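You operate a simulated robot arm through the tools that you are given. There is no shell and no other tool. Be economical: measure what you need, move in short steps, check, and stop when the job is done.

You are at the controls of a simulated robot arm. One attempt, no reset.

TASK
New game: score markers back to 0 and the dial to round 1.

It is judged by the outcome, as a careful person would: the job done as asked, and still so three seconds after it is handed in. It fails if anything else is knocked over, pushed out of place, dropped, spilled or broken.

THE ROBOT
A 6-joint arm with a two-finger parallel gripper, fixed in place. Base frame: the origin is at the foot of the arm, x ahead of it, y to its left, z up; the work surface is at about z = 0.02. Units: m, degrees, N and s.
With the tool pointing down near the work surface it reaches from about 0.14 to 0.58 m from the base axis. Its first joint turns from -66.0 to 66.0 degrees. Payload 2.1 kg.
The TCP is the grasp point between the finger pads, 0.03 m short of the fingertips. In the tool frame z runs along the fingers and y along their closing line. Largest opening 0.094 m; finger width 0.028, thickness 0.01; the body of the gripper, 0.05 by 0.096 m, starts 0.055 m behind the TCP.
Orientation is that of the tool frame in the base frame, as a unit quaternion [w, x, y, z]. With the fingers straight down and closing along the base's y, the tool's x points along the base's -x, its y along +y and its z along -z.

THE INTERFACE
- The arm moves only by the tool jog_arm. Its argument "deltas" is a list that holds one entry, the list of rows, each a list of 7 numbers: the turn, a rotation vector about the tool's x, y, z in degrees, then the shift along the tool's x, y, z in m, then the gripper command, from -1 (fully open) to 1 (shut), values between in proportion. In form: [[[wx, wy, wz, dx, dy, dz, grip], ...]]. A call has 1 to 8 rows; each row shifts and turns the commanded pose from where the row before left it, along the tool's axes as they then stand. Each row takes 0.2 s and may step no farther than 0.05 m and 8.6 degrees from the row before; otherwise, or with a gripper value out of range, the whole call is refused. A pose out of reach is approached as far as the arm can. The call stops where the force on the tool passes 40 N (or 10 N more than at its start, if that is more) or the arm is blocked; 0.2 s more then pass. Each finger travels about 0.072 m/s and halts on what it meets, pressing with about 39 N; the grip force reading is that of the motor and also rises with nothing between the fingers. The clock runs only during rows and for 0.2 s after the last one: add rows that do not move to give the fingers time. It gives the time, the measured TCP pose, the force on the tool (base axes), the opening and the grip force at its end, in the units of the frame above (readings bear some noise).
- Cameras (640 x 400 px; columns grow to the right, rows downward): "scene" is fixed at [0.0712, -0.3797, 0.4978]; the picture's right is [0.66, -0.75, 0.00], its down [-0.33, -0.30, -0.89] and it looks along [0.67, 0.59, -0.45] (base axes); focal length 312 px, centre (320, 200). "wrist" rides on the gripper at [0.076, 0.014, -0.102] in the tool frame; the picture's right is [-0.18, 0.98, 0.00], its down [-0.75, -0.14, -0.64] and it looks along [-0.63, -0.12, 0.77] (tool axes); focal length 243 px, centre (320, 200). There is no depth. A picture from a camera that has moved, and an enlarged one, comes with that camera's place and axes in the base frame and with its lens.
- capture(camera): a new picture of that camera. It takes no simulated time.
- close_up(camera, box): a new picture of the part [left, top, right, bottom] of that camera's present view, enlarged. It takes no simulated time.
- close_job(): hands the job in; it is judged then, once.

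Go step by step. Nothing tells you positions but the pictures and the camera data: compare them with the known pose of the tool, close in by small moves and look again before you grip or let go. The budget is 120 turns and 64 pictures, counting those below and the enlarged ones. Unless the task says otherwise, let go and move clear before handing in, and close with one line.

The tools are called after ">>>" as name(argument=value, ...) on one line, values as JSON. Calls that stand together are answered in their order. jog_arm: Moves the arm, as the interface text tells. Its arguments: {"type":"object","properties":{"deltas":{"type":"array","items":{"type":"array","items":{"type":"array","items":{"type":"number"}}}}},"required":["deltas"]} The other tools are called the same way: capture (camera) takes a picture; close_up (camera, box) takes an enlarged picture of a part of a camera's view; close_job () hands the job in.

At the start:

```text
time: 0.0
tcp_pos: [0.3231, 0.0085, 0.3611]
tool_rot: [0.001, 0.001, 1.0, 0.0]
contact_force: [0.5, 0.4, 0.3]
finger_gap: 0.094
finger_force: 0.1
```

scene: 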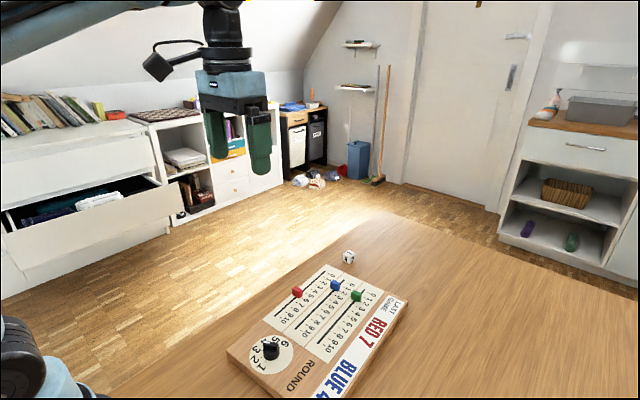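
wrist: 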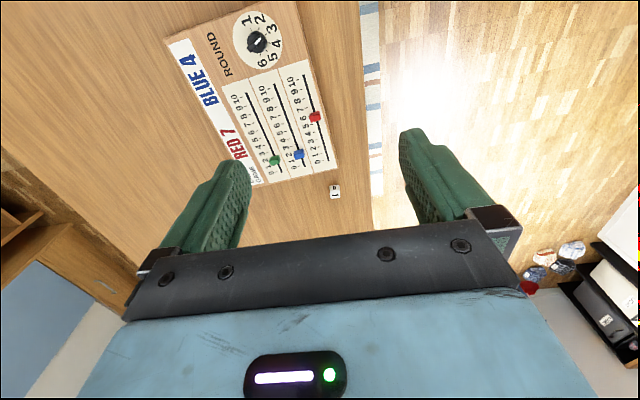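

I see a scoreboard with three slider markers (red, blue, green), a round dial, and a die beside it. I'll take enlarged pictures to read the details.

>>> close_up(camera="scene", box=[220, 240, 420, 400])

>>> close_up(camera="wrist", box=[160, 0, 360, 200])

```text
2.50 times, centred on (320, 320) of scene
camera zoom: at [0.0712, -0.3797, 0.4978], right [0.66, -0.75, 0.0], down [-0.33, -0.3, -0.89], along [0.67, 0.59, -0.45], focal length 779 px, centre (320, -100)
```

zoom: 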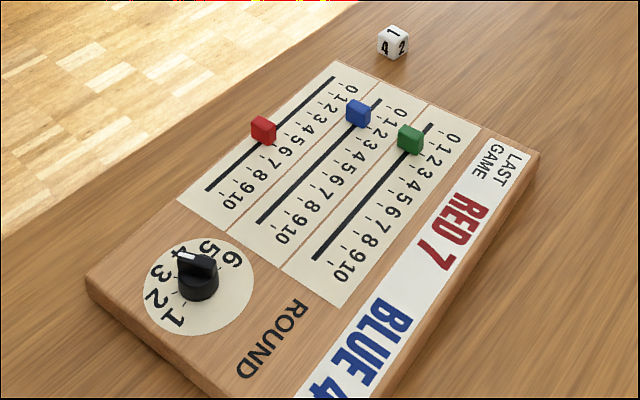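

```text
2.00 times, centred on (260, 100) of wrist
camera zoom: at [0.2487, 0.0236, 0.4622], right [0.18, 0.98, 0.0], down [0.75, -0.14, 0.64], along [0.63, -0.12, -0.77], focal length 485 px, centre (440, 400)
```

zoom: 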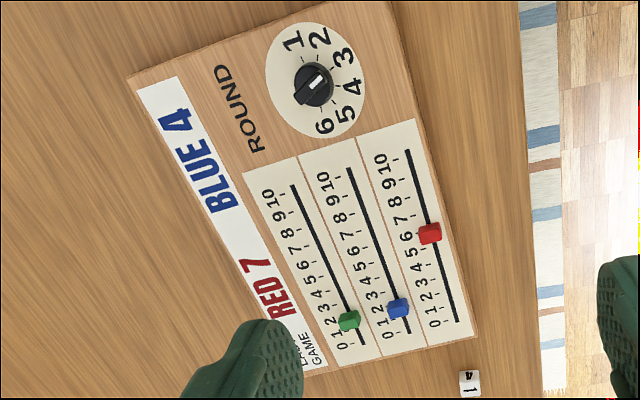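

The three slots run roughly along base x with 0 at the far end, and the dial is near (0.28, -0.08). The two cameras disagree by about 2 cm, so I'll move closer for a better look.

>>> jog_arm(deltas=[[[0, 0, 0, 0.0205, -0.0148, 0.03, -1], [0, 0, 0, 0.0205, -0.0148, 0.03, -1], [0, 0, 0, 0.0205, -0.0148, 0.03, -1], [0, 0, 0, 0.0205, -0.0148, 0.03, -1], [0, 0, 0, 0.0205, -0.0148, 0.03, -1], [0, 0, 0, 0.0205, -0.0148, 0.03, -1]]])

>>> capture(camera="wrist")

>>> capture(camera="scene")

```text
time: 1.4
tcp_pos: [0.1991, -0.0783, 0.1833]
tool_rot: [0.0, 0.0, 1.0, 0.0]
contact_force: [-0.7, -0.4, -0.2]
finger_gap: 0.0944
finger_force: 0.0
```

```text
59 pictures are left
camera wrist: at [0.1244, -0.0639, 0.2845], right [0.18, 0.98, 0.0], down [0.75, -0.14, 0.64], along [0.63, -0.12, -0.77], focal length 243 px, centre (320, 200)
```

wrist: 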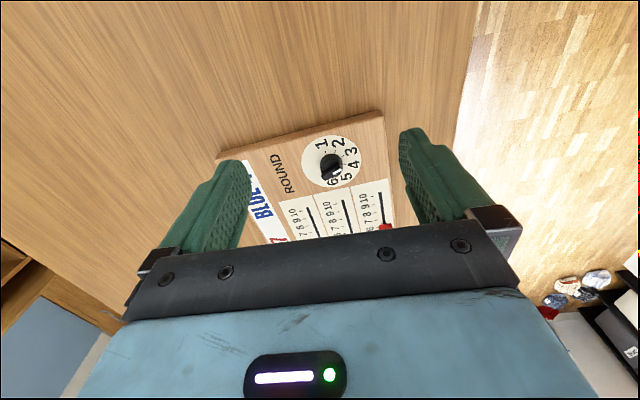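

```text
58 pictures are left
```

scene: 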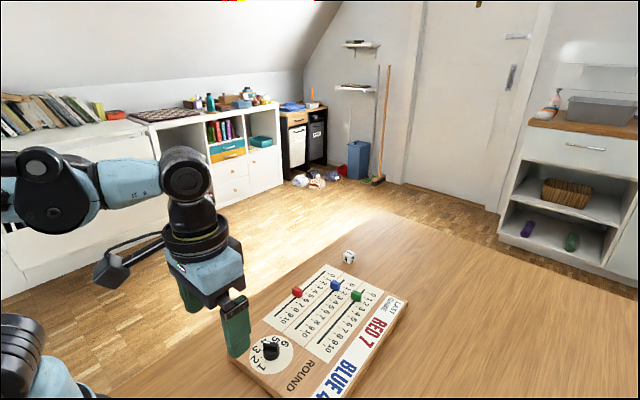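

>>> close_up(camera="wrist", box=[240, 110, 400, 210])

>>> close_up(camera="scene", box=[230, 325, 310, 375])

>>> close_up(camera="scene", box=[280, 260, 400, 335])

```text
4.00 times, centred on (320, 160) of wrist
camera zoom: at [0.1244, -0.0639, 0.2845], right [0.18, 0.98, 0.0], down [0.75, -0.14, 0.64], along [0.63, -0.12, -0.77], focal length 970 px, centre (320, 360)
```

zoom: 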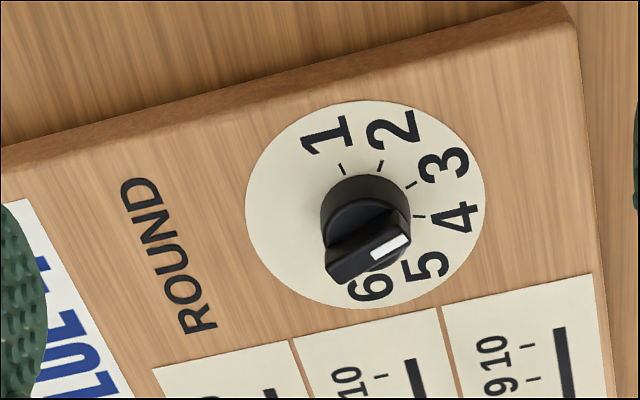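

```text
8.00 times, centred on (270, 350) of scene
camera zoom: at [0.0712, -0.3797, 0.4978], right [0.66, -0.75, 0.0], down [-0.33, -0.3, -0.89], along [0.67, 0.59, -0.45], focal length 2493 px, centre (720, -1000)
```

zoom: 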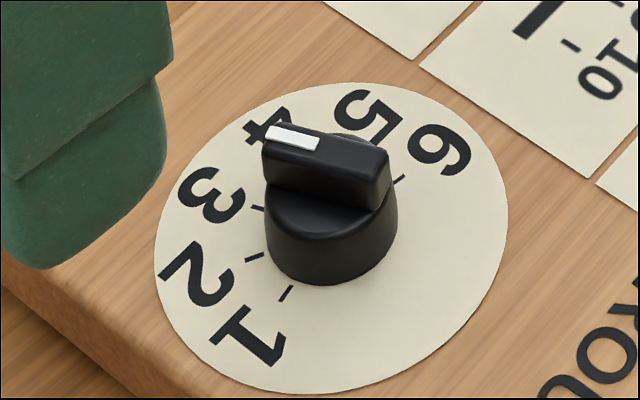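

```text
5.33 times, centred on (340, 298) of scene
camera zoom: at [0.0712, -0.3797, 0.4978], right [0.66, -0.75, 0.0], down [-0.33, -0.3, -0.89], along [0.67, 0.59, -0.45], focal length 1662 px, centre (213, -320)
```

zoom: 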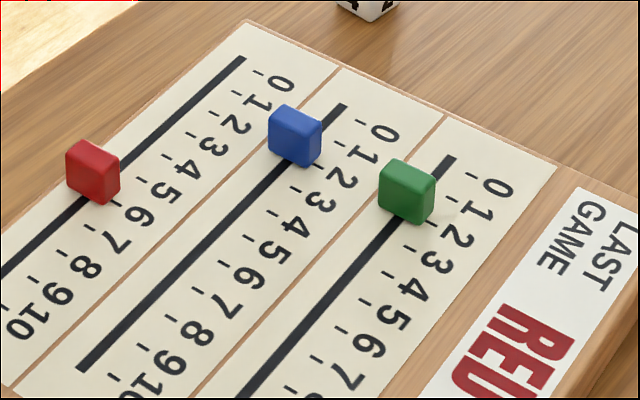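

Plate geometry: dial ticks are spaced about 40° and the pointer sits near 3 (about 112° in base). 1 lies near 195°, so it needs about +80° of turn. I'll turn the tool so the fingers straddle the knob's bar, then hover above it.

>>> jog_arm(deltas=[[[0, 0, 8.5, 0, 0, 0, -0.06], [0, 0, 8.5, 0, 0, 0, -0.06], [0, 0, 8.5, 0, 0, 0, -0.06], [0, 0, 8.5, 0, 0, 0, -0.06], [0, 0, 8.5, 0, 0, 0, -0.06], [0, 0, 8.5, 0, 0, 0, -0.06], [0, 0, 8.5, 0, 0, 0, -0.06], [0, 0, 8.5, 0, 0, 0, -0.06]]])

>>> jog_arm(deltas=[[[0, 0, 0, -0.0114, 0.0256, 0.02, -0.06], [0, 0, 0, -0.0114, 0.0256, 0.02, -0.06], [0, 0, 0, -0.0114, 0.0256, 0.02, -0.06], [0, 0, 0, 0, 0, 0, -0.06]]])

>>> capture(camera="wrist")

>>> close_up(camera="scene", box=[200, 275, 360, 375])

```text
time: 3.2
tcp_pos: [0.2019, -0.0784, 0.181]
tool_rot: [-0.001, 0.56, 0.828, 0.0]
contact_force: [0.5, -0.2, 0.1]
finger_gap: 0.0499
finger_force: 0.1
```

```text
time: 4.2
tcp_pos: [0.2858, -0.0825, 0.1227]
tool_rot: [0.0, 0.56, 0.829, -0.001]
contact_force: [0.4, -0.7, 0.2]
finger_gap: 0.05
finger_force: 0.1
```

```text
54 pictures are left
camera wrist: at [0.2718, -0.0067, 0.2241], right [0.98, 0.2, 0.0], down [0.15, -0.75, 0.64], along [0.13, -0.63, -0.77], focal length 243 px, centre (320, 200)
```

wrist: 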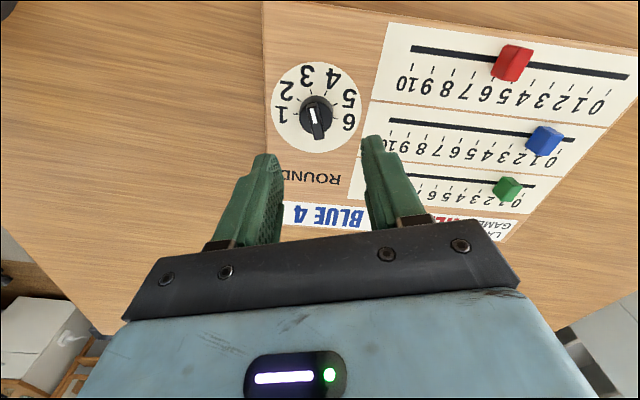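

```text
4.00 times, centred on (280, 325) of scene
camera zoom: at [0.0712, -0.3797, 0.4978], right [0.66, -0.75, 0.0], down [-0.33, -0.3, -0.89], along [0.67, 0.59, -0.45], focal length 1246 px, centre (480, -300)
```

zoom: 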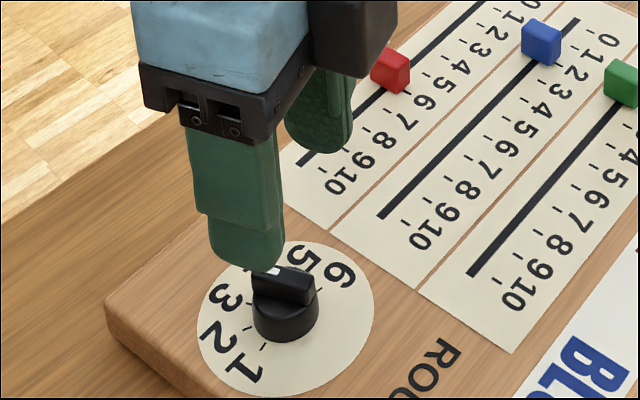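

The dial plate triangulates to about (0.283, -0.079) and z ≈ 0.02, a bit lower than the table hint suggests. I'll close in by 3 cm and look again.

>>> jog_arm(deltas=[[[0, 0, 0, 0.0022, -0.0008, 0.015, -0.06], [0, 0, 0, 0.0022, -0.0008, 0.015, -0.06], [0, 0, 0, 0, 0, 0, -0.06]]])

>>> close_up(camera="wrist", box=[240, 80, 400, 180])

>>> close_up(camera="scene", box=[220, 300, 332, 370])

```text
time: 5.0
tcp_pos: [0.2807, -0.0792, 0.0927]
tool_rot: [0.0, 0.56, 0.829, 0.0]
contact_force: [0.9, -0.3, 0.4]
finger_gap: 0.0499
finger_force: 0.1
```

```text
4.00 times, centred on (320, 130) of wrist
camera zoom: at [0.2661, -0.0031, 0.1947], right [0.98, 0.2, 0.0], down [0.15, -0.75, 0.64], along [0.13, -0.63, -0.77], focal length 970 px, centre (320, 480)
```

zoom: 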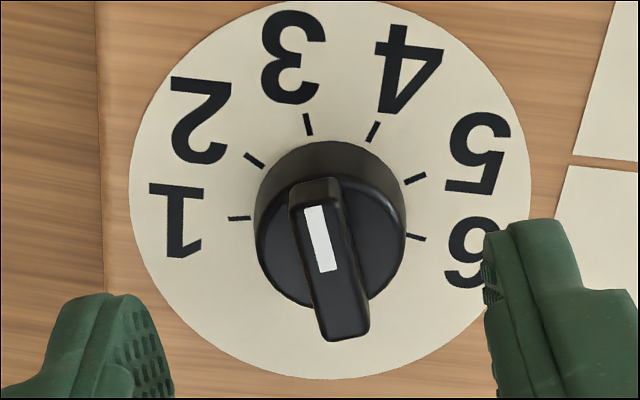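

```text
5.71 times, centred on (276, 335) of scene
camera zoom: at [0.0712, -0.3797, 0.4978], right [0.66, -0.75, 0.0], down [-0.33, -0.3, -0.89], along [0.67, 0.59, -0.45], focal length 1780 px, centre (571, -571)
```

zoom: 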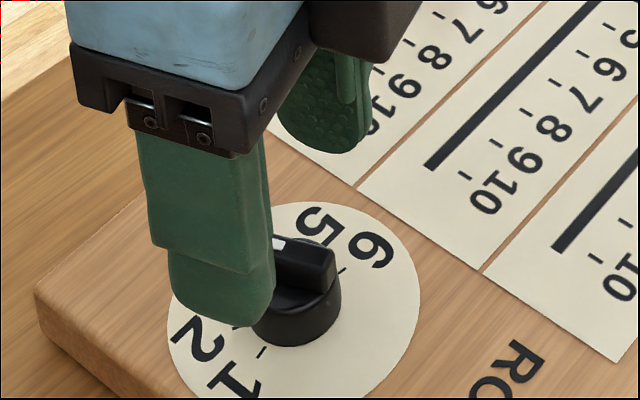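

The pointer sits at 3 with the bar at about 112°, matching the tool's yaw, and the bar top is near z ≈ 0.043. I'll descend so the fingertips reach the bar and then close.

>>> jog_arm(deltas=[[[0, 0, 0, 0, 0.002, 0.014, -0.06], [0, 0, 0, 0, 0, 0.014, -0.06], [0, 0, 0, 0, 0, 0, -0.06]]])

>>> close_up(camera="wrist", box=[220, 80, 412, 200])

>>> close_up(camera="scene", box=[220, 300, 332, 370])

```text
time: 5.8
tcp_pos: [0.2831, -0.0789, 0.0624]
tool_rot: [0.001, 0.559, 0.829, 0.0]
contact_force: [0.0, -1.2, -0.3]
finger_gap: 0.0498
finger_force: 0.1
```

```text
3.33 times, centred on (316, 140) of wrist
camera zoom: at [0.269, -0.0024, 0.1642], right [0.98, 0.2, 0.0], down [0.15, -0.75, 0.64], along [0.13, -0.63, -0.77], focal length 809 px, centre (333, 400)
```

zoom: 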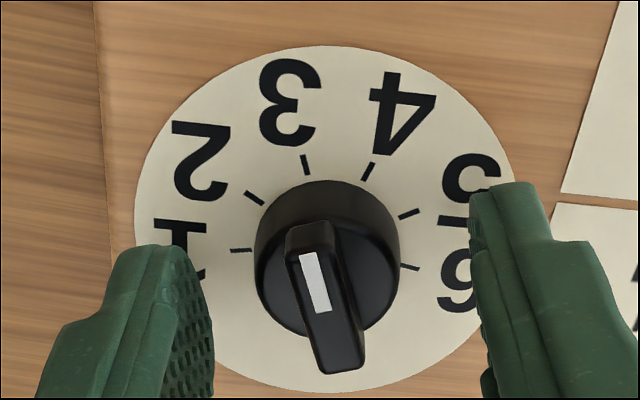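

```text
5.71 times, centred on (276, 335) of scene
camera zoom: at [0.0712, -0.3797, 0.4978], right [0.66, -0.75, 0.0], down [-0.33, -0.3, -0.89], along [0.67, 0.59, -0.45], focal length 1780 px, centre (571, -571)
```

zoom: 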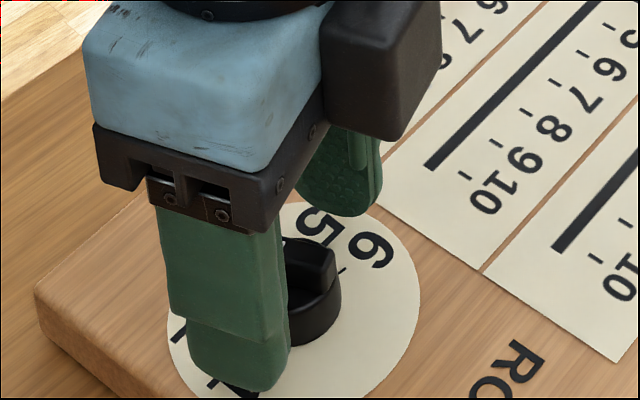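

The fingers straddle the bar nicely. I'll close now.

>>> jog_arm(deltas=[[[0, 0, 0, 0, 0, 0, 0.4], [0, 0, 0, 0, 0, 0, 0.7], [0, 0, 0, 0, 0, 0, 0.9], [0, 0, 0, 0, 0, 0, 0.9]]])

>>> close_up(camera="wrist", box=[220, 80, 412, 200])

```text
time: 6.8
tcp_pos: [0.2832, -0.0766, 0.0624]
tool_rot: [0.0, 0.559, 0.829, 0.0]
contact_force: [-5.0, 0.6, -0.2]
finger_gap: 0.0261
finger_force: 39.1
```

```text
3.33 times, centred on (316, 140) of wrist
camera zoom: at [0.269, -0.0023, 0.1643], right [0.98, 0.2, 0.0], down [0.15, -0.75, 0.64], along [0.13, -0.63, -0.77], focal length 809 px, centre (333, 400)
```

zoom: 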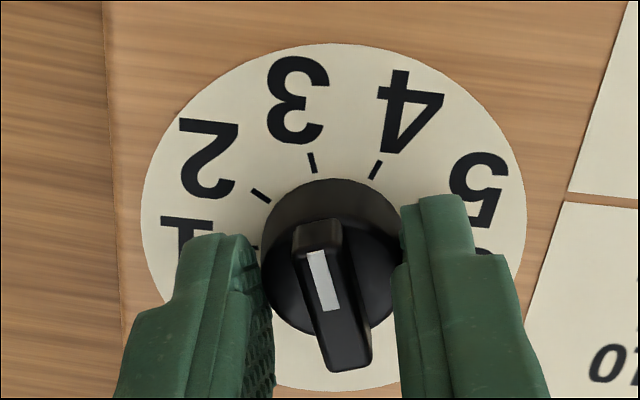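

The pads closed on the knob's round base (gap 26 mm), well centred, which also works for turning. There's a slight sideways load, so I'll ease that by about 1.5 mm and turn a first 24° to see whether the knob follows.

>>> jog_arm(deltas=[[[0, 0, 0, 0, -0.0015, 0, 0.9], [0, 0, -8, 0, 0, 0, 0.9], [0, 0, -8, 0, 0, 0, 0.9], [0, 0, -8, 0, 0, 0, 0.9], [0, 0, 0, 0, 0, 0, 0.9]]])

>>> close_up(camera="wrist", box=[220, 80, 412, 200])

>>> close_up(camera="scene", box=[220, 275, 380, 375])

```text
time: 8.0
tcp_pos: [0.2817, -0.0787, 0.063]
tool_rot: [0.001, 0.373, 0.928, 0.0]
contact_force: [-1.4, 0.6, 0.3]
finger_gap: 0.0258
finger_force: 39.2
```

```text
3.33 times, centred on (316, 140) of wrist
camera zoom: at [0.2376, -0.0158, 0.1646], right [0.81, 0.58, 0.0], down [0.45, -0.62, 0.64], along [0.37, -0.52, -0.77], focal length 809 px, centre (333, 400)
```

zoom: 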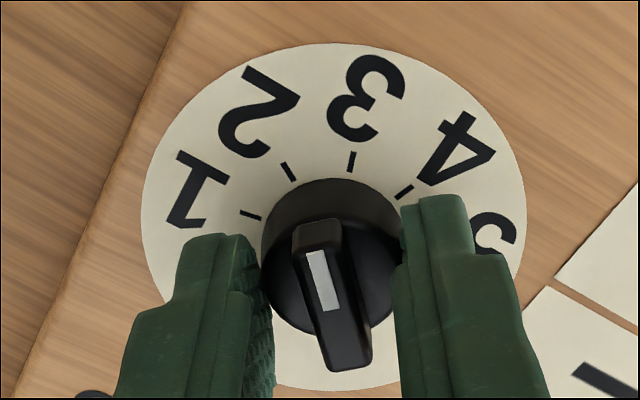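

```text
4.00 times, centred on (300, 325) of scene
camera zoom: at [0.0712, -0.3797, 0.4978], right [0.66, -0.75, 0.0], down [-0.33, -0.3, -0.89], along [0.67, 0.59, -0.45], focal length 1246 px, centre (400, -300)
```

zoom: 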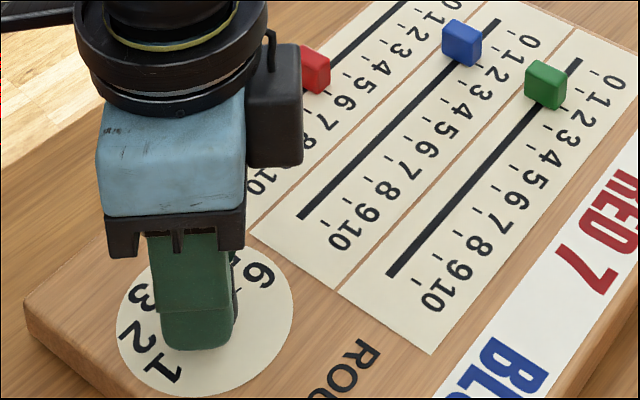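

The knob follows the gripper and the load is small. I'll turn the remaining 56°.

>>> jog_arm(deltas=[[[0, 0, -8, 0, 0, 0, 0.9], [0, 0, -8, 0, 0, 0, 0.9], [0, 0, -8, 0, 0, 0, 0.9], [0, 0, -8, 0, 0, 0, 0.9], [0, 0, -8, 0, 0, 0, 0.9], [0, 0, -8, 0, 0, 0, 0.9], [0, 0, -8, 0, 0, 0, 0.9], [0, 0, 0, 0, 0, 0, 0.9]]])

>>> close_up(camera="wrist", box=[220, 80, 412, 200])

```text
time: 9.3
tcp_pos: [0.2818, -0.0782, 0.0631]
tool_rot: [0.0, 0.031, 1.0, -0.001]
contact_force: [-2.2, 0.1, 6.4]
finger_gap: 0.0262
finger_force: 39.3
stopped in row 6: the force on the tool passed its limit (the readings are from after the stop); the commanded pose is now the measured one
```

```text
3.33 times, centred on (316, 140) of wrist
camera zoom: at [0.2076, -0.06, 0.1645], right [0.24, 0.97, 0.0], down [0.74, -0.19, 0.64], along [0.62, -0.16, -0.77], focal length 809 px, centre (333, 400)
```

zoom: 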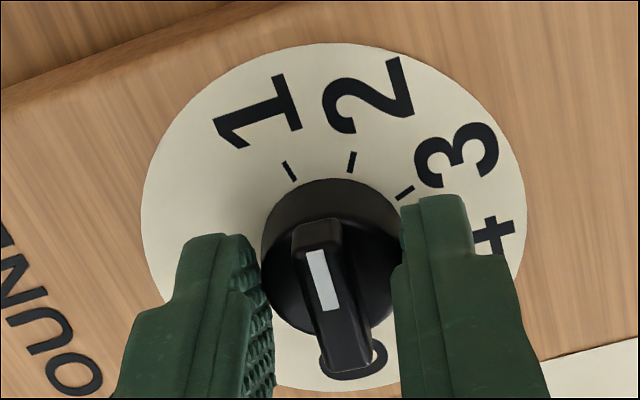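

The turn was stopped by force halfway between 2 and 1. I'll look at what is pressing before continuing.

>>> capture(camera="scene")

>>> capture(camera="wrist")

```text
44 pictures are left
```

scene: 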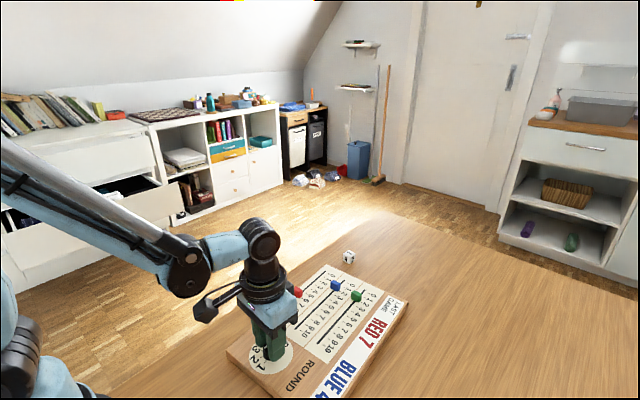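

```text
43 pictures are left
camera wrist: at [0.2076, -0.06, 0.1645], right [0.24, 0.97, 0.0], down [0.74, -0.19, 0.64], along [0.62, -0.16, -0.77], focal length 243 px, centre (320, 200)
```

wrist: 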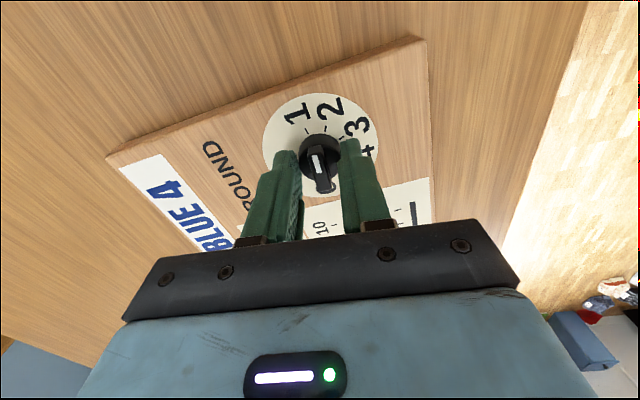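

Nothing visibly blocks it and the board hasn't turned. I'll continue in smaller steps and watch the force.

>>> jog_arm(deltas=[[[0, 0, -3, 0, 0, 0, 0.9], [0, 0, -3, 0, 0, 0, 0.9]]])

```text
time: 9.9
tcp_pos: [0.2808, -0.0778, 0.0625]
tool_rot: [-0.001, -0.022, 1.0, 0.0]
contact_force: [1.9, -0.8, 0.1]
finger_gap: 0.0259
finger_force: 39.0
```

That moved freely with low force. I'll go on.

>>> jog_arm(deltas=[[[0, 0, -3, 0, 0, 0, 0.9], [0, 0, -3, 0, 0, 0, 0.9], [0, 0, -3, 0, 0, 0, 0.9], [0, 0, 0, 0, 0, 0, 0.9]]])

>>> close_up(camera="wrist", box=[220, 80, 412, 200])

```text
time: 10.9
tcp_pos: [0.2811, -0.0796, 0.0619]
tool_rot: [0.0, -0.1, 0.995, 0.001]
contact_force: [0.1, -1.6, -0.1]
finger_gap: 0.0257
finger_force: 39.3
```

```text
3.33 times, centred on (316, 140) of wrist
camera zoom: at [0.2047, -0.0802, 0.165], right [-0.01, 1.0, 0.0], down [0.77, 0.01, 0.64], along [0.64, 0.01, -0.77], focal length 809 px, centre (333, 400)
```

zoom: 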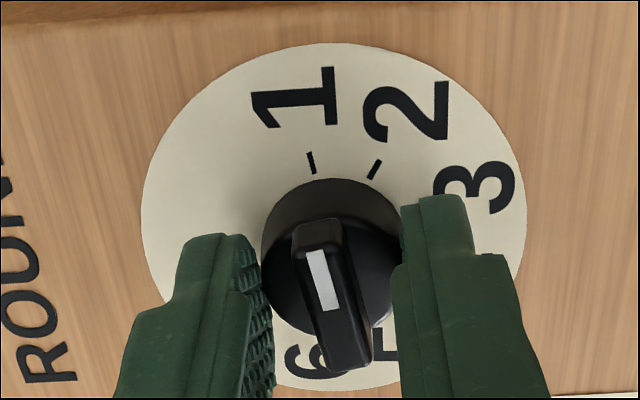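

The pointer now bears the same relation to tick 1 as it had to tick 3 at the start. I'll release and lift.

>>> jog_arm(deltas=[[[0, 0, 0, 0, 0, 0, 0.2], [0, 0, 0, 0, 0, 0, -0.06], [0, 0, 0, 0, 0, 0, -0.06], [0, 0, 0, 0, 0, -0.03, -0.06], [0, 0, 0, 0, 0, -0.03, -0.06], [0, 0, 0, 0, 0, -0.03, -0.06]]])

>>> close_up(camera="wrist", box=[220, 70, 412, 190])

>>> close_up(camera="scene", box=[220, 260, 412, 380])

```text
time: 12.3
tcp_pos: [0.2798, -0.0798, 0.1543]
tool_rot: [-0.002, -0.1, 0.995, 0.0]
contact_force: [-0.9, 0.2, 0.1]
finger_gap: 0.0498
finger_force: 0.0
```

```text
3.33 times, centred on (316, 130) of wrist
camera zoom: at [0.2039, -0.0802, 0.2565], right [-0.02, 1.0, 0.0], down [0.77, 0.01, 0.64], along [0.64, 0.01, -0.77], focal length 809 px, centre (333, 433)
```

zoom: 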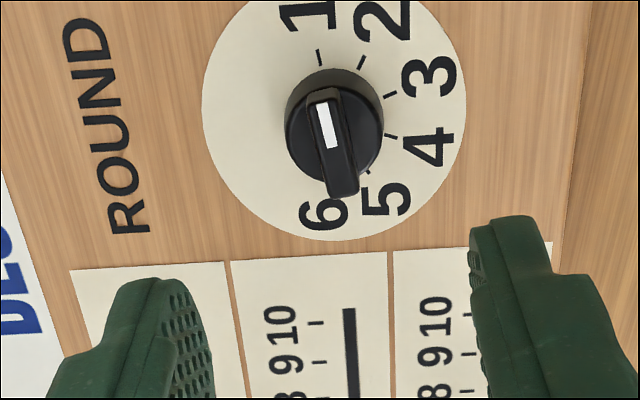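

```text
3.33 times, centred on (316, 320) of scene
camera zoom: at [0.0712, -0.3797, 0.4978], right [0.66, -0.75, 0.0], down [-0.33, -0.3, -0.89], along [0.67, 0.59, -0.45], focal length 1039 px, centre (333, -200)
```

zoom: 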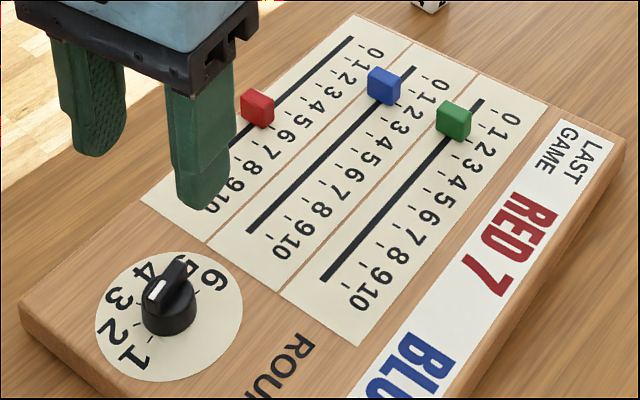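

The dial reads 1. Next are the markers: I'll turn the tool so the fingers close along the slots (yaw about 5°), which avoids sideways load on the board, and move over the red marker.

>>> jog_arm(deltas=[[[0, 0, 8.5, 0, 0, 0, -0.06], [0, 0, 8.5, 0, 0, 0, -0.06], [0, 0, 8.5, 0, 0, 0, -0.06], [0, 0, 8.5, 0, 0, 0, -0.06], [0, 0, 8.5, 0, 0, 0, -0.06], [0, 0, 8.5, 0, 0, 0, -0.06], [0, 0, 8.5, 0, 0, 0, -0.06], [0, 0, 8.5, 0, 0, 0, -0.06]]])

>>> jog_arm(deltas=[[[0, 0, 7.1, 0, 0, 0, -0.06], [0, 0, 7.1, 0, 0, 0, -0.06], [0, 0, 7.1, 0, 0, 0, -0.06], [0, 0, 7.1, 0, 0, 0, -0.06], [0, 0, 0, 0.018, 0.0455, 0, -0.06], [0, 0, 0, 0.018, 0.0455, 0, -0.06], [0, 0, 0, 0.018, 0.0455, 0.02, -0.06], [0, 0, 0, 0, 0, 0.03, -0.06]]])

>>> capture(camera="wrist")

>>> close_up(camera="scene", box=[220, 240, 412, 360])

```text
time: 14.1
tcp_pos: [0.2803, -0.078, 0.1543]
tool_rot: [-0.001, 0.475, 0.88, 0.0]
contact_force: [-0.1, 0.1, 0.5]
finger_gap: 0.0497
finger_force: 0.1
```

```text
refused: row 7 steps farther than a row can; nothing moved
```

```text
39 pictures are left
camera wrist: at [0.2528, -0.0074, 0.2549], right [0.92, 0.39, 0.0], down [0.3, -0.71, 0.64], along [0.25, -0.59, -0.77], focal length 243 px, centre (320, 200)
```

wrist: 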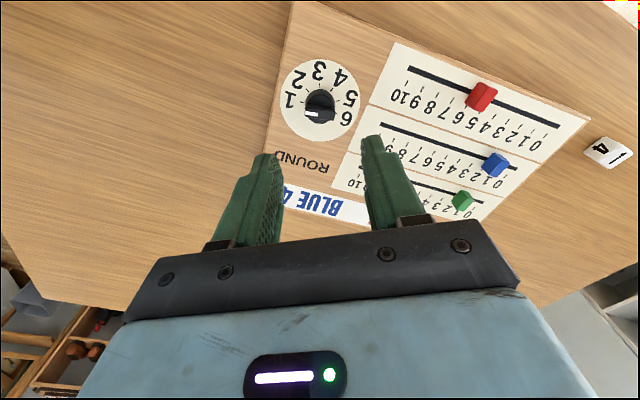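

```text
3.33 times, centred on (316, 300) of scene
camera zoom: at [0.0712, -0.3797, 0.4978], right [0.66, -0.75, 0.0], down [-0.33, -0.3, -0.89], along [0.67, 0.59, -0.45], focal length 1039 px, centre (333, -133)
```

zoom: 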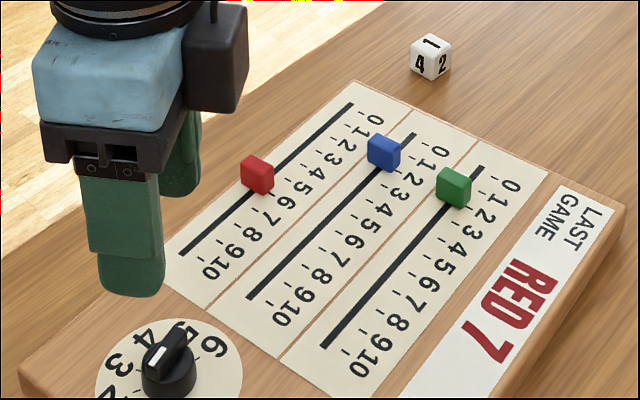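

The step was too long and got refused; I'll split it finer. Both views agree on the red marker at about (0.414, -0.013).

>>> jog_arm(deltas=[[[0, 0, 7.1, 0, 0, 0, -0.06], [0, 0, 7.1, 0, 0, 0, -0.06], [0, 0, 7.1, 0, 0, 0, -0.06], [0, 0, 7.1, 0, 0, 0, -0.06], [0, 0, 0, 0.0131, 0.0348, 0, -0.06], [0, 0, 0, 0.0131, 0.0348, 0.01, -0.06], [0, 0, 0, 0.0131, 0.0348, 0.02, -0.06], [0, 0, 0, 0.0131, 0.0348, 0.024, -0.06]]])

>>> capture(camera="wrist")

>>> close_up(camera="scene", box=[220, 240, 412, 360])

```text
time: 15.9
tcp_pos: [0.4168, -0.0159, 0.0955]
tool_rot: [-0.001, 0.675, 0.738, -0.001]
contact_force: [0.8, 0.0, -0.3]
finger_gap: 0.0501
finger_force: 0.0
```

```text
37 pictures are left
camera wrist: at [0.4263, 0.0618, 0.1969], right [1.0, -0.1, 0.0], down [-0.07, -0.76, 0.64], along [-0.06, -0.64, -0.77], focal length 243 px, centre (320, 200)
```

wrist: 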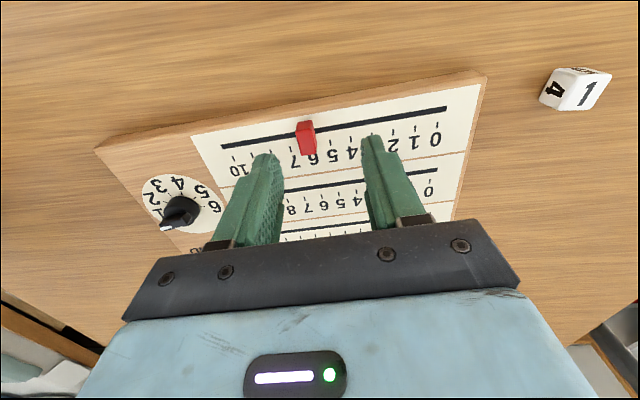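

```text
3.33 times, centred on (316, 300) of scene
camera zoom: at [0.0712, -0.3797, 0.4978], right [0.66, -0.75, 0.0], down [-0.33, -0.3, -0.89], along [0.67, 0.59, -0.45], focal length 1039 px, centre (333, -133)
```

zoom: 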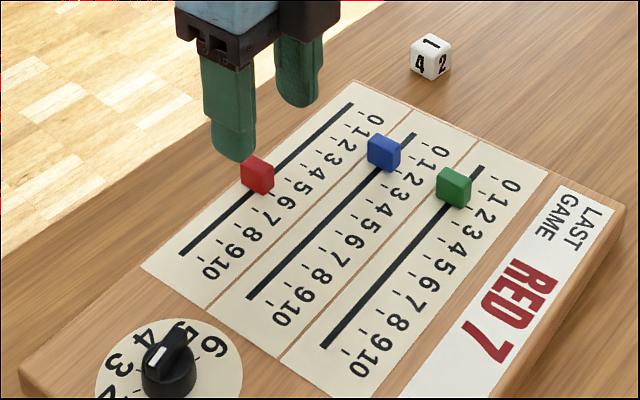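

The red marker sits between the fingers at about (0.412, -0.0155). I'll shift 5 mm back and descend most of the way.

>>> jog_arm(deltas=[[[0, 0, 0, 0.0005, -0.0048, 0.015, -0.06], [0, 0, 0, 0, 0, 0.015, -0.06], [0, 0, 0, 0, 0, 0.006, -0.06], [0, 0, 0, 0, 0, 0, -0.06]]])

>>> close_up(camera="wrist", box=[220, 80, 412, 200])

>>> close_up(camera="scene", box=[240, 250, 368, 330])

```text
time: 16.9
tcp_pos: [0.4119, -0.0139, 0.0621]
tool_rot: [-0.001, 0.675, 0.738, 0.0]
contact_force: [0.7, -1.0, 0.3]
finger_gap: 0.0496
finger_force: 0.0
```

```text
3.33 times, centred on (316, 140) of wrist
camera zoom: at [0.4213, 0.0636, 0.1632], right [1.0, -0.1, 0.0], down [-0.07, -0.76, 0.64], along [-0.06, -0.64, -0.77], focal length 809 px, centre (333, 400)
```

zoom: 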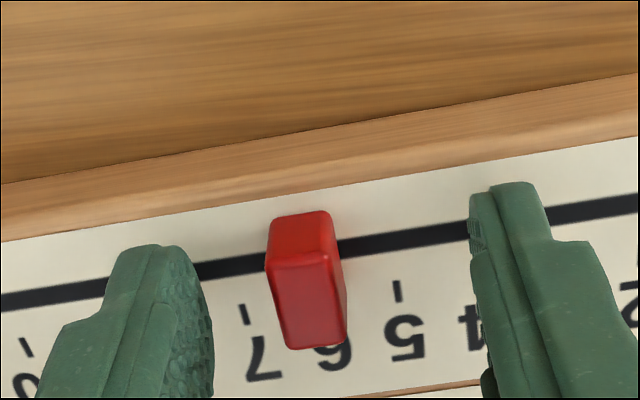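

```text
5.00 times, centred on (304, 290) of scene
camera zoom: at [0.0712, -0.3797, 0.4978], right [0.66, -0.75, 0.0], down [-0.33, -0.3, -0.89], along [0.67, 0.59, -0.45], focal length 1558 px, centre (400, -250)
```

zoom: 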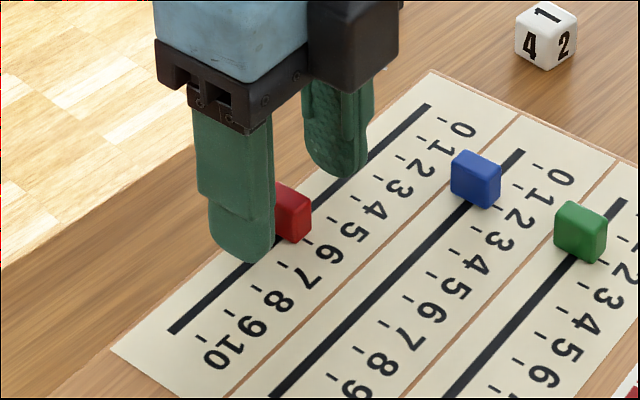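

The red marker stands at 6 between the fingers. I'll lower a bit more and close gently on it.

>>> jog_arm(deltas=[[[0, 0, 0, 0, 0, 0.005, -0.06], [0, 0, 0, 0, -0.002, 0, 0.2], [0, 0, 0, 0, 0, 0, 0.5], [0, 0, 0, 0, 0, 0, 0.8], [0, 0, 0, 0, 0, 0, 0.8]]])

>>> close_up(camera="wrist", box=[220, 80, 412, 200])

```text
time: 18.1
tcp_pos: [0.4097, -0.0134, 0.0569]
tool_rot: [-0.001, 0.675, 0.737, 0.0]
contact_force: [-0.4, 0.1, -0.7]
finger_gap: 0.0105
finger_force: 38.9
```

```text
3.33 times, centred on (316, 140) of wrist
camera zoom: at [0.4186, 0.0633, 0.1585], right [1.0, -0.1, 0.0], down [-0.07, -0.76, 0.64], along [-0.06, -0.64, -0.77], focal length 809 px, centre (333, 400)
```

zoom: 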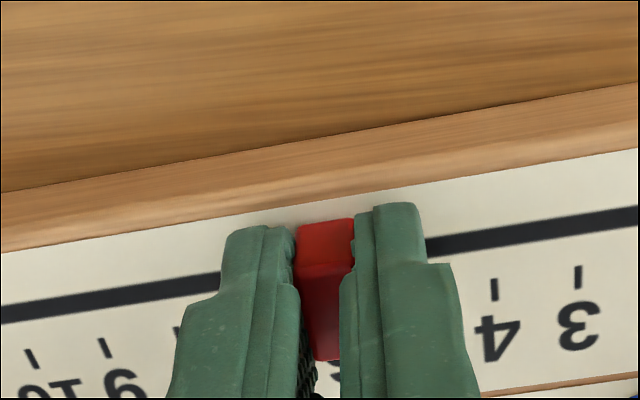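

I have red gripped (gap 10.5 mm). I'll drag it along the slot about 85 mm towards 0 and then check.

>>> jog_arm(deltas=[[[0, 0, 0, -0.0002, 0.017, 0, 0.8], [0, 0, 0, -0.0002, 0.017, 0, 0.8], [0, 0, 0, -0.0002, 0.017, 0, 0.8], [0, 0, 0, -0.0002, 0.017, 0, 0.8], [0, 0, 0, -0.0002, 0.017, 0, 0.8], [0, 0, 0, 0, 0, 0, 0.8]]])

>>> close_up(camera="wrist", box=[220, 80, 412, 200])

>>> close_up(camera="scene", box=[240, 240, 400, 340])

```text
time: 19.5
tcp_pos: [0.4951, -0.0099, 0.0582]
tool_rot: [0.0, 0.675, 0.738, 0.0]
contact_force: [0.4, 1.7, -0.4]
finger_gap: 0.0104
finger_force: 39.2
```

```text
3.33 times, centred on (316, 140) of wrist
camera zoom: at [0.5031, 0.0677, 0.16], right [1.0, -0.1, 0.0], down [-0.07, -0.76, 0.64], along [-0.06, -0.64, -0.77], focal length 809 px, centre (333, 400)
```

zoom: 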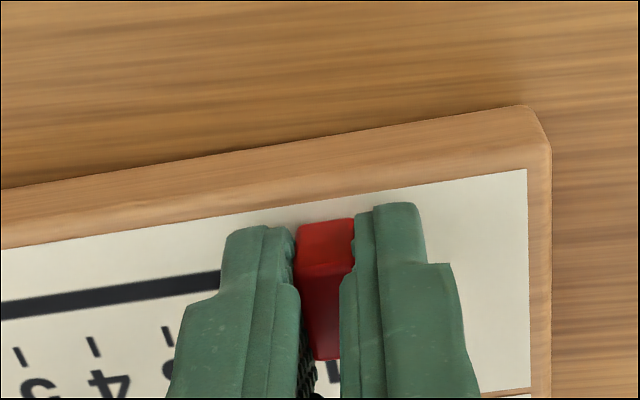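

```text
4.00 times, centred on (320, 290) of scene
camera zoom: at [0.0712, -0.3797, 0.4978], right [0.66, -0.75, 0.0], down [-0.33, -0.3, -0.89], along [0.67, 0.59, -0.45], focal length 1246 px, centre (320, -160)
```

zoom: 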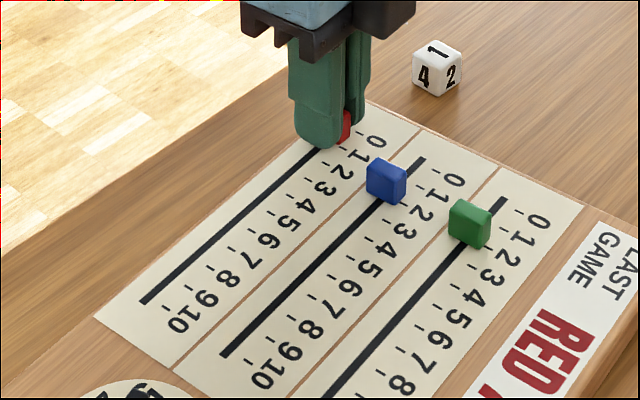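

Red is near 1 now. I'll go about 11 mm further, open, rise and look at the alignment.

>>> jog_arm(deltas=[[[0, 0, 0, 0, 0.006, 0, 0.8], [0, 0, 0, 0, 0.005, 0, 0.8], [0, 0, 0, 0, 0, 0, 0.8], [0, 0, 0, 0, 0, 0, 0.3], [0, 0, 0, 0, 0, 0, -0.06], [0, 0, 0, 0, 0, 0, -0.06], [0, 0, 0, 0, 0, -0.025, -0.06], [0, 0, 0, 0, 0, -0.015, -0.06]]])

>>> close_up(camera="wrist", box=[220, 80, 412, 200])

>>> close_up(camera="scene", box=[280, 255, 400, 330])

```text
time: 21.3
tcp_pos: [0.5027, -0.0066, 0.0969]
tool_rot: [-0.001, 0.675, 0.738, 0.0]
contact_force: [0.0, -1.1, 0.3]
finger_gap: 0.0497
finger_force: 0.0
```

```text
3.33 times, centred on (316, 140) of wrist
camera zoom: at [0.5119, 0.0697, 0.1979], right [1.0, -0.1, 0.0], down [-0.07, -0.76, 0.64], along [-0.06, -0.64, -0.77], focal length 809 px, centre (333, 400)
```

zoom: 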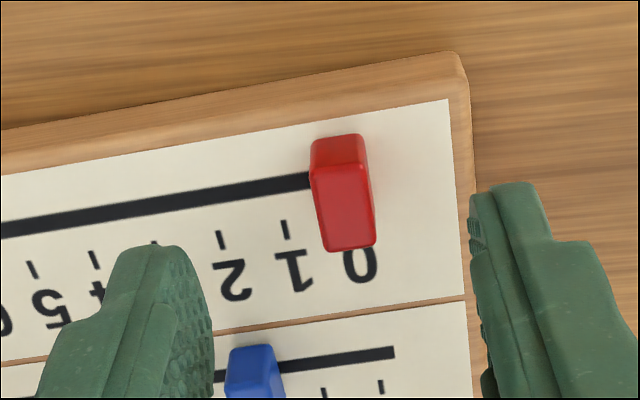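

```text
5.33 times, centred on (340, 292) of scene
camera zoom: at [0.0712, -0.3797, 0.4978], right [0.66, -0.75, 0.0], down [-0.33, -0.3, -0.89], along [0.67, 0.59, -0.45], focal length 1662 px, centre (213, -293)
```

zoom: 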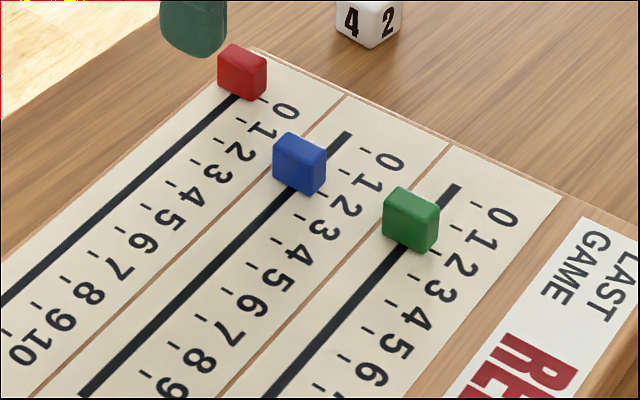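

Red sits at 0. Blue is at 2, near (0.482, -0.060); I'll move over it.

>>> jog_arm(deltas=[[[0, 0, 0, -0.025, -0.0125, 0, -0.06], [0, 0, 0, -0.025, -0.0125, 0, -0.06], [0, 0, 0, 0, 0, 0, -0.06]]])

>>> close_up(camera="wrist", box=[220, 80, 412, 200])

>>> close_up(camera="scene", box=[280, 255, 400, 330])

```text
time: 22.1
tcp_pos: [0.4806, -0.0618, 0.095]
tool_rot: [-0.001, 0.675, 0.738, -0.001]
contact_force: [-0.6, 0.4, -0.5]
finger_gap: 0.0499
finger_force: 0.0
```

```text
3.33 times, centred on (316, 140) of wrist
camera zoom: at [0.4898, 0.0164, 0.1966], right [1.0, -0.1, 0.0], down [-0.07, -0.76, 0.64], along [-0.06, -0.64, -0.77], focal length 809 px, centre (333, 400)
```

zoom: 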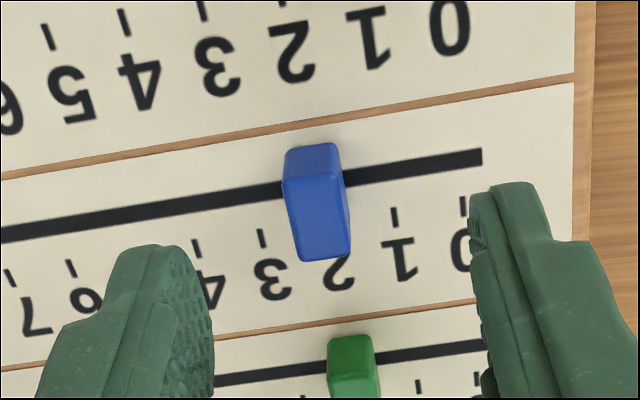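

```text
5.33 times, centred on (340, 292) of scene
camera zoom: at [0.0712, -0.3797, 0.4978], right [0.66, -0.75, 0.0], down [-0.33, -0.3, -0.89], along [0.67, 0.59, -0.45], focal length 1662 px, centre (213, -293)
```

zoom: 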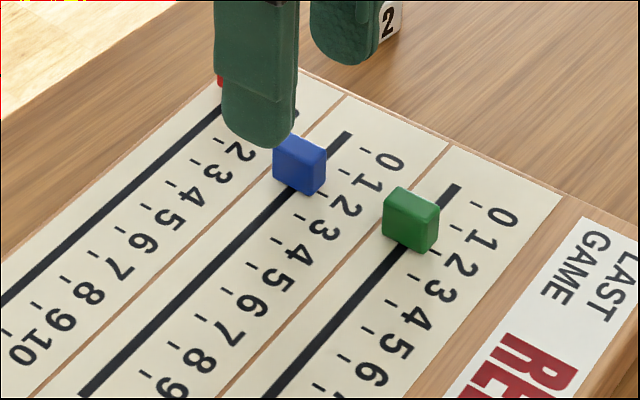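

Blue is centred between the fingers. I'll descend and close on it.

>>> jog_arm(deltas=[[[0, 0, 0, 0, -0.001, 0.02, -0.06], [0, 0, 0, 0, 0, 0.018, -0.06], [0, 0, 0, 0, 0, 0, -0.06], [0, 0, 0, 0, 0, 0, 0.3], [0, 0, 0, 0, 0, 0, 0.6], [0, 0, 0, 0, 0, 0, 0.8], [0, 0, 0, 0, 0, 0, 0.8]]])

>>> close_up(camera="wrist", box=[220, 80, 412, 200])

```text
time: 23.7
tcp_pos: [0.4848, -0.0617, 0.0584]
tool_rot: [0.0, 0.675, 0.738, -0.001]
contact_force: [0.8, -1.3, 0.1]
finger_gap: 0.0107
finger_force: 39.2
```

```text
3.33 times, centred on (316, 140) of wrist
camera zoom: at [0.4922, 0.0159, 0.1599], right [1.0, -0.1, 0.0], down [-0.07, -0.76, 0.64], along [-0.06, -0.64, -0.77], focal length 809 px, centre (333, 400)
```

zoom: 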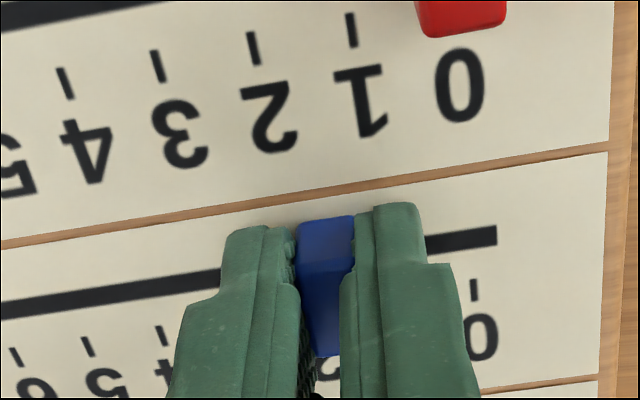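

Blue is gripped and shows about 28 mm to go to its 0 tick. I'll drag it that far, release, rise and look.

>>> jog_arm(deltas=[[[0, 0, 0, -0.0001, 0.01, 0, 0.8], [0, 0, 0, -0.0001, 0.01, 0, 0.8], [0, 0, 0, -0.0001, 0.008, 0, 0.8], [0, 0, 0, 0, 0, 0, 0.8], [0, 0, 0, 0, 0, 0, 0.3], [0, 0, 0, 0, 0, 0, -0.06], [0, 0, 0, 0, 0, 0, -0.06]]])

>>> jog_arm(deltas=[[[0, 0, 0, 0, 0, -0.02, -0.06], [0, 0, 0, 0, 0, -0.018, -0.06], [0, 0, 0, 0, 0, 0, -0.06]]])

>>> close_up(camera="wrist", box=[220, 80, 412, 200])

>>> close_up(camera="scene", box=[280, 255, 400, 330])

```text
time: 25.3
tcp_pos: [0.5113, -0.0584, 0.0606]
tool_rot: [-0.001, 0.675, 0.738, -0.001]
contact_force: [0.0, -0.1, 0.9]
finger_gap: 0.05
finger_force: 0.1
```

```text
time: 26.1
tcp_pos: [0.5103, -0.0579, 0.0991]
tool_rot: [0.0, 0.674, 0.739, 0.0]
contact_force: [-0.4, 0.5, -0.6]
finger_gap: 0.0501
finger_force: 0.0
```

```text
3.33 times, centred on (316, 140) of wrist
camera zoom: at [0.5197, 0.0192, 0.1992], right [1.0, -0.1, 0.0], down [-0.07, -0.76, 0.64], along [-0.06, -0.64, -0.77], focal length 809 px, centre (333, 400)
```

zoom: 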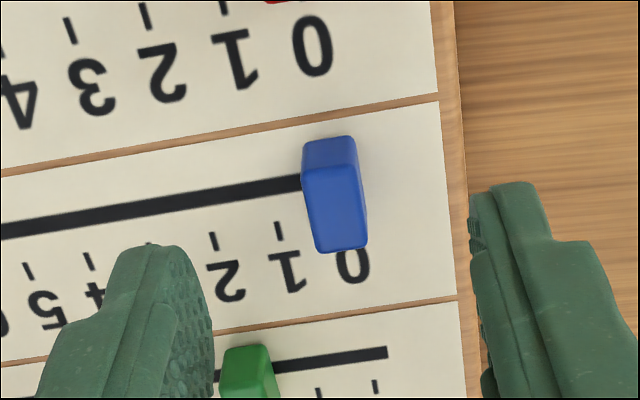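

```text
5.33 times, centred on (340, 292) of scene
camera zoom: at [0.0712, -0.3797, 0.4978], right [0.66, -0.75, 0.0], down [-0.33, -0.3, -0.89], along [0.67, 0.59, -0.45], focal length 1662 px, centre (213, -293)
```

zoom: 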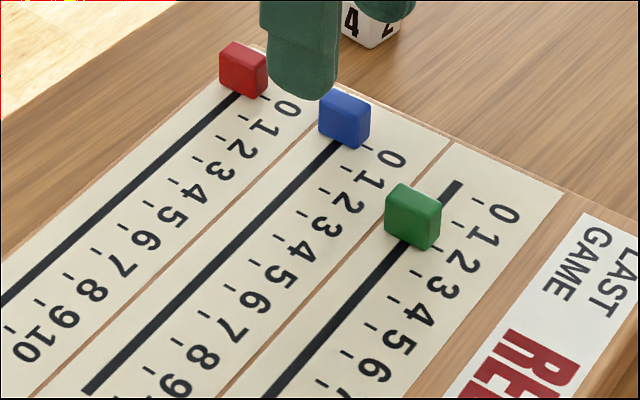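

Blue matches red's placement relative to the 0 tick. Now I'll move over green, near (0.485, -0.110).

>>> jog_arm(deltas=[[[0, 0, 0, -0.0165, -0.0105, 0, -0.06], [0, 0, 0, -0.0165, -0.0105, 0, -0.06], [0, 0, 0, -0.0165, -0.0105, 0, -0.06], [0, 0, 0, 0, 0, 0, -0.06]]])

>>> close_up(camera="wrist", box=[220, 80, 412, 200])

>>> close_up(camera="scene", box=[280, 255, 400, 330])

```text
time: 27.1
tcp_pos: [0.4811, -0.1093, 0.0991]
tool_rot: [-0.001, 0.675, 0.737, -0.001]
contact_force: [-0.9, -0.4, -0.3]
finger_gap: 0.0497
finger_force: 0.0
```

```text
3.33 times, centred on (316, 140) of wrist
camera zoom: at [0.4903, -0.0317, 0.2006], right [1.0, -0.1, 0.0], down [-0.07, -0.76, 0.64], along [-0.06, -0.64, -0.77], focal length 809 px, centre (333, 400)
```

zoom: 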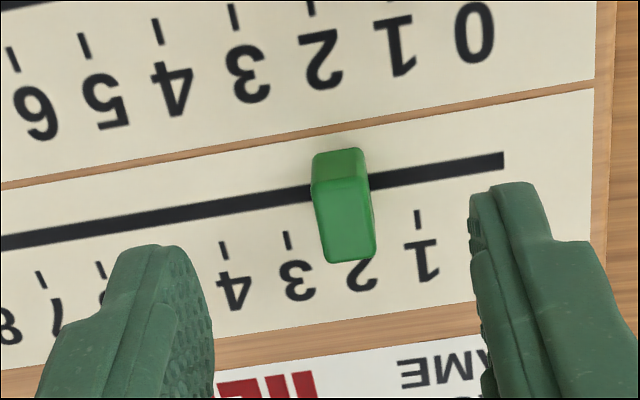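

```text
5.33 times, centred on (340, 292) of scene
camera zoom: at [0.0712, -0.3797, 0.4978], right [0.66, -0.75, 0.0], down [-0.33, -0.3, -0.89], along [0.67, 0.59, -0.45], focal length 1662 px, centre (213, -293)
```

zoom: 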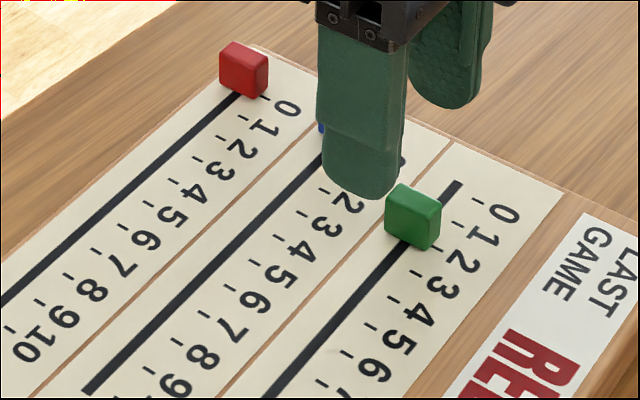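

Green is at 2 and slightly ahead of centre. I'll shift 3 mm, descend and close.

>>> jog_arm(deltas=[[[0, 0, 0, 0, 0.003, 0.02, -0.06], [0, 0, 0, 0, 0, 0.02, -0.06], [0, 0, 0, 0, 0, 0, -0.06], [0, 0, 0, 0, 0, 0, 0.3], [0, 0, 0, 0, 0, 0, 0.6], [0, 0, 0, 0, 0, 0, 0.8], [0, 0, 0, 0, 0, 0, 0.8]]])

>>> close_up(camera="wrist", box=[220, 80, 412, 200])

```text
time: 28.7
tcp_pos: [0.4842, -0.1113, 0.0588]
tool_rot: [0.0, 0.675, 0.738, -0.001]
contact_force: [-1.2, 0.3, 0.2]
finger_gap: 0.0107
finger_force: 38.8
```

```text
3.33 times, centred on (316, 140) of wrist
camera zoom: at [0.4936, -0.0329, 0.1597], right [1.0, -0.1, 0.0], down [-0.07, -0.76, 0.64], along [-0.06, -0.64, -0.77], focal length 809 px, centre (333, 400)
```

zoom: 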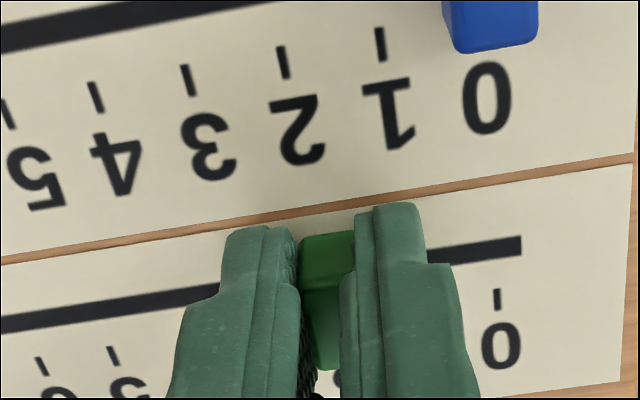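

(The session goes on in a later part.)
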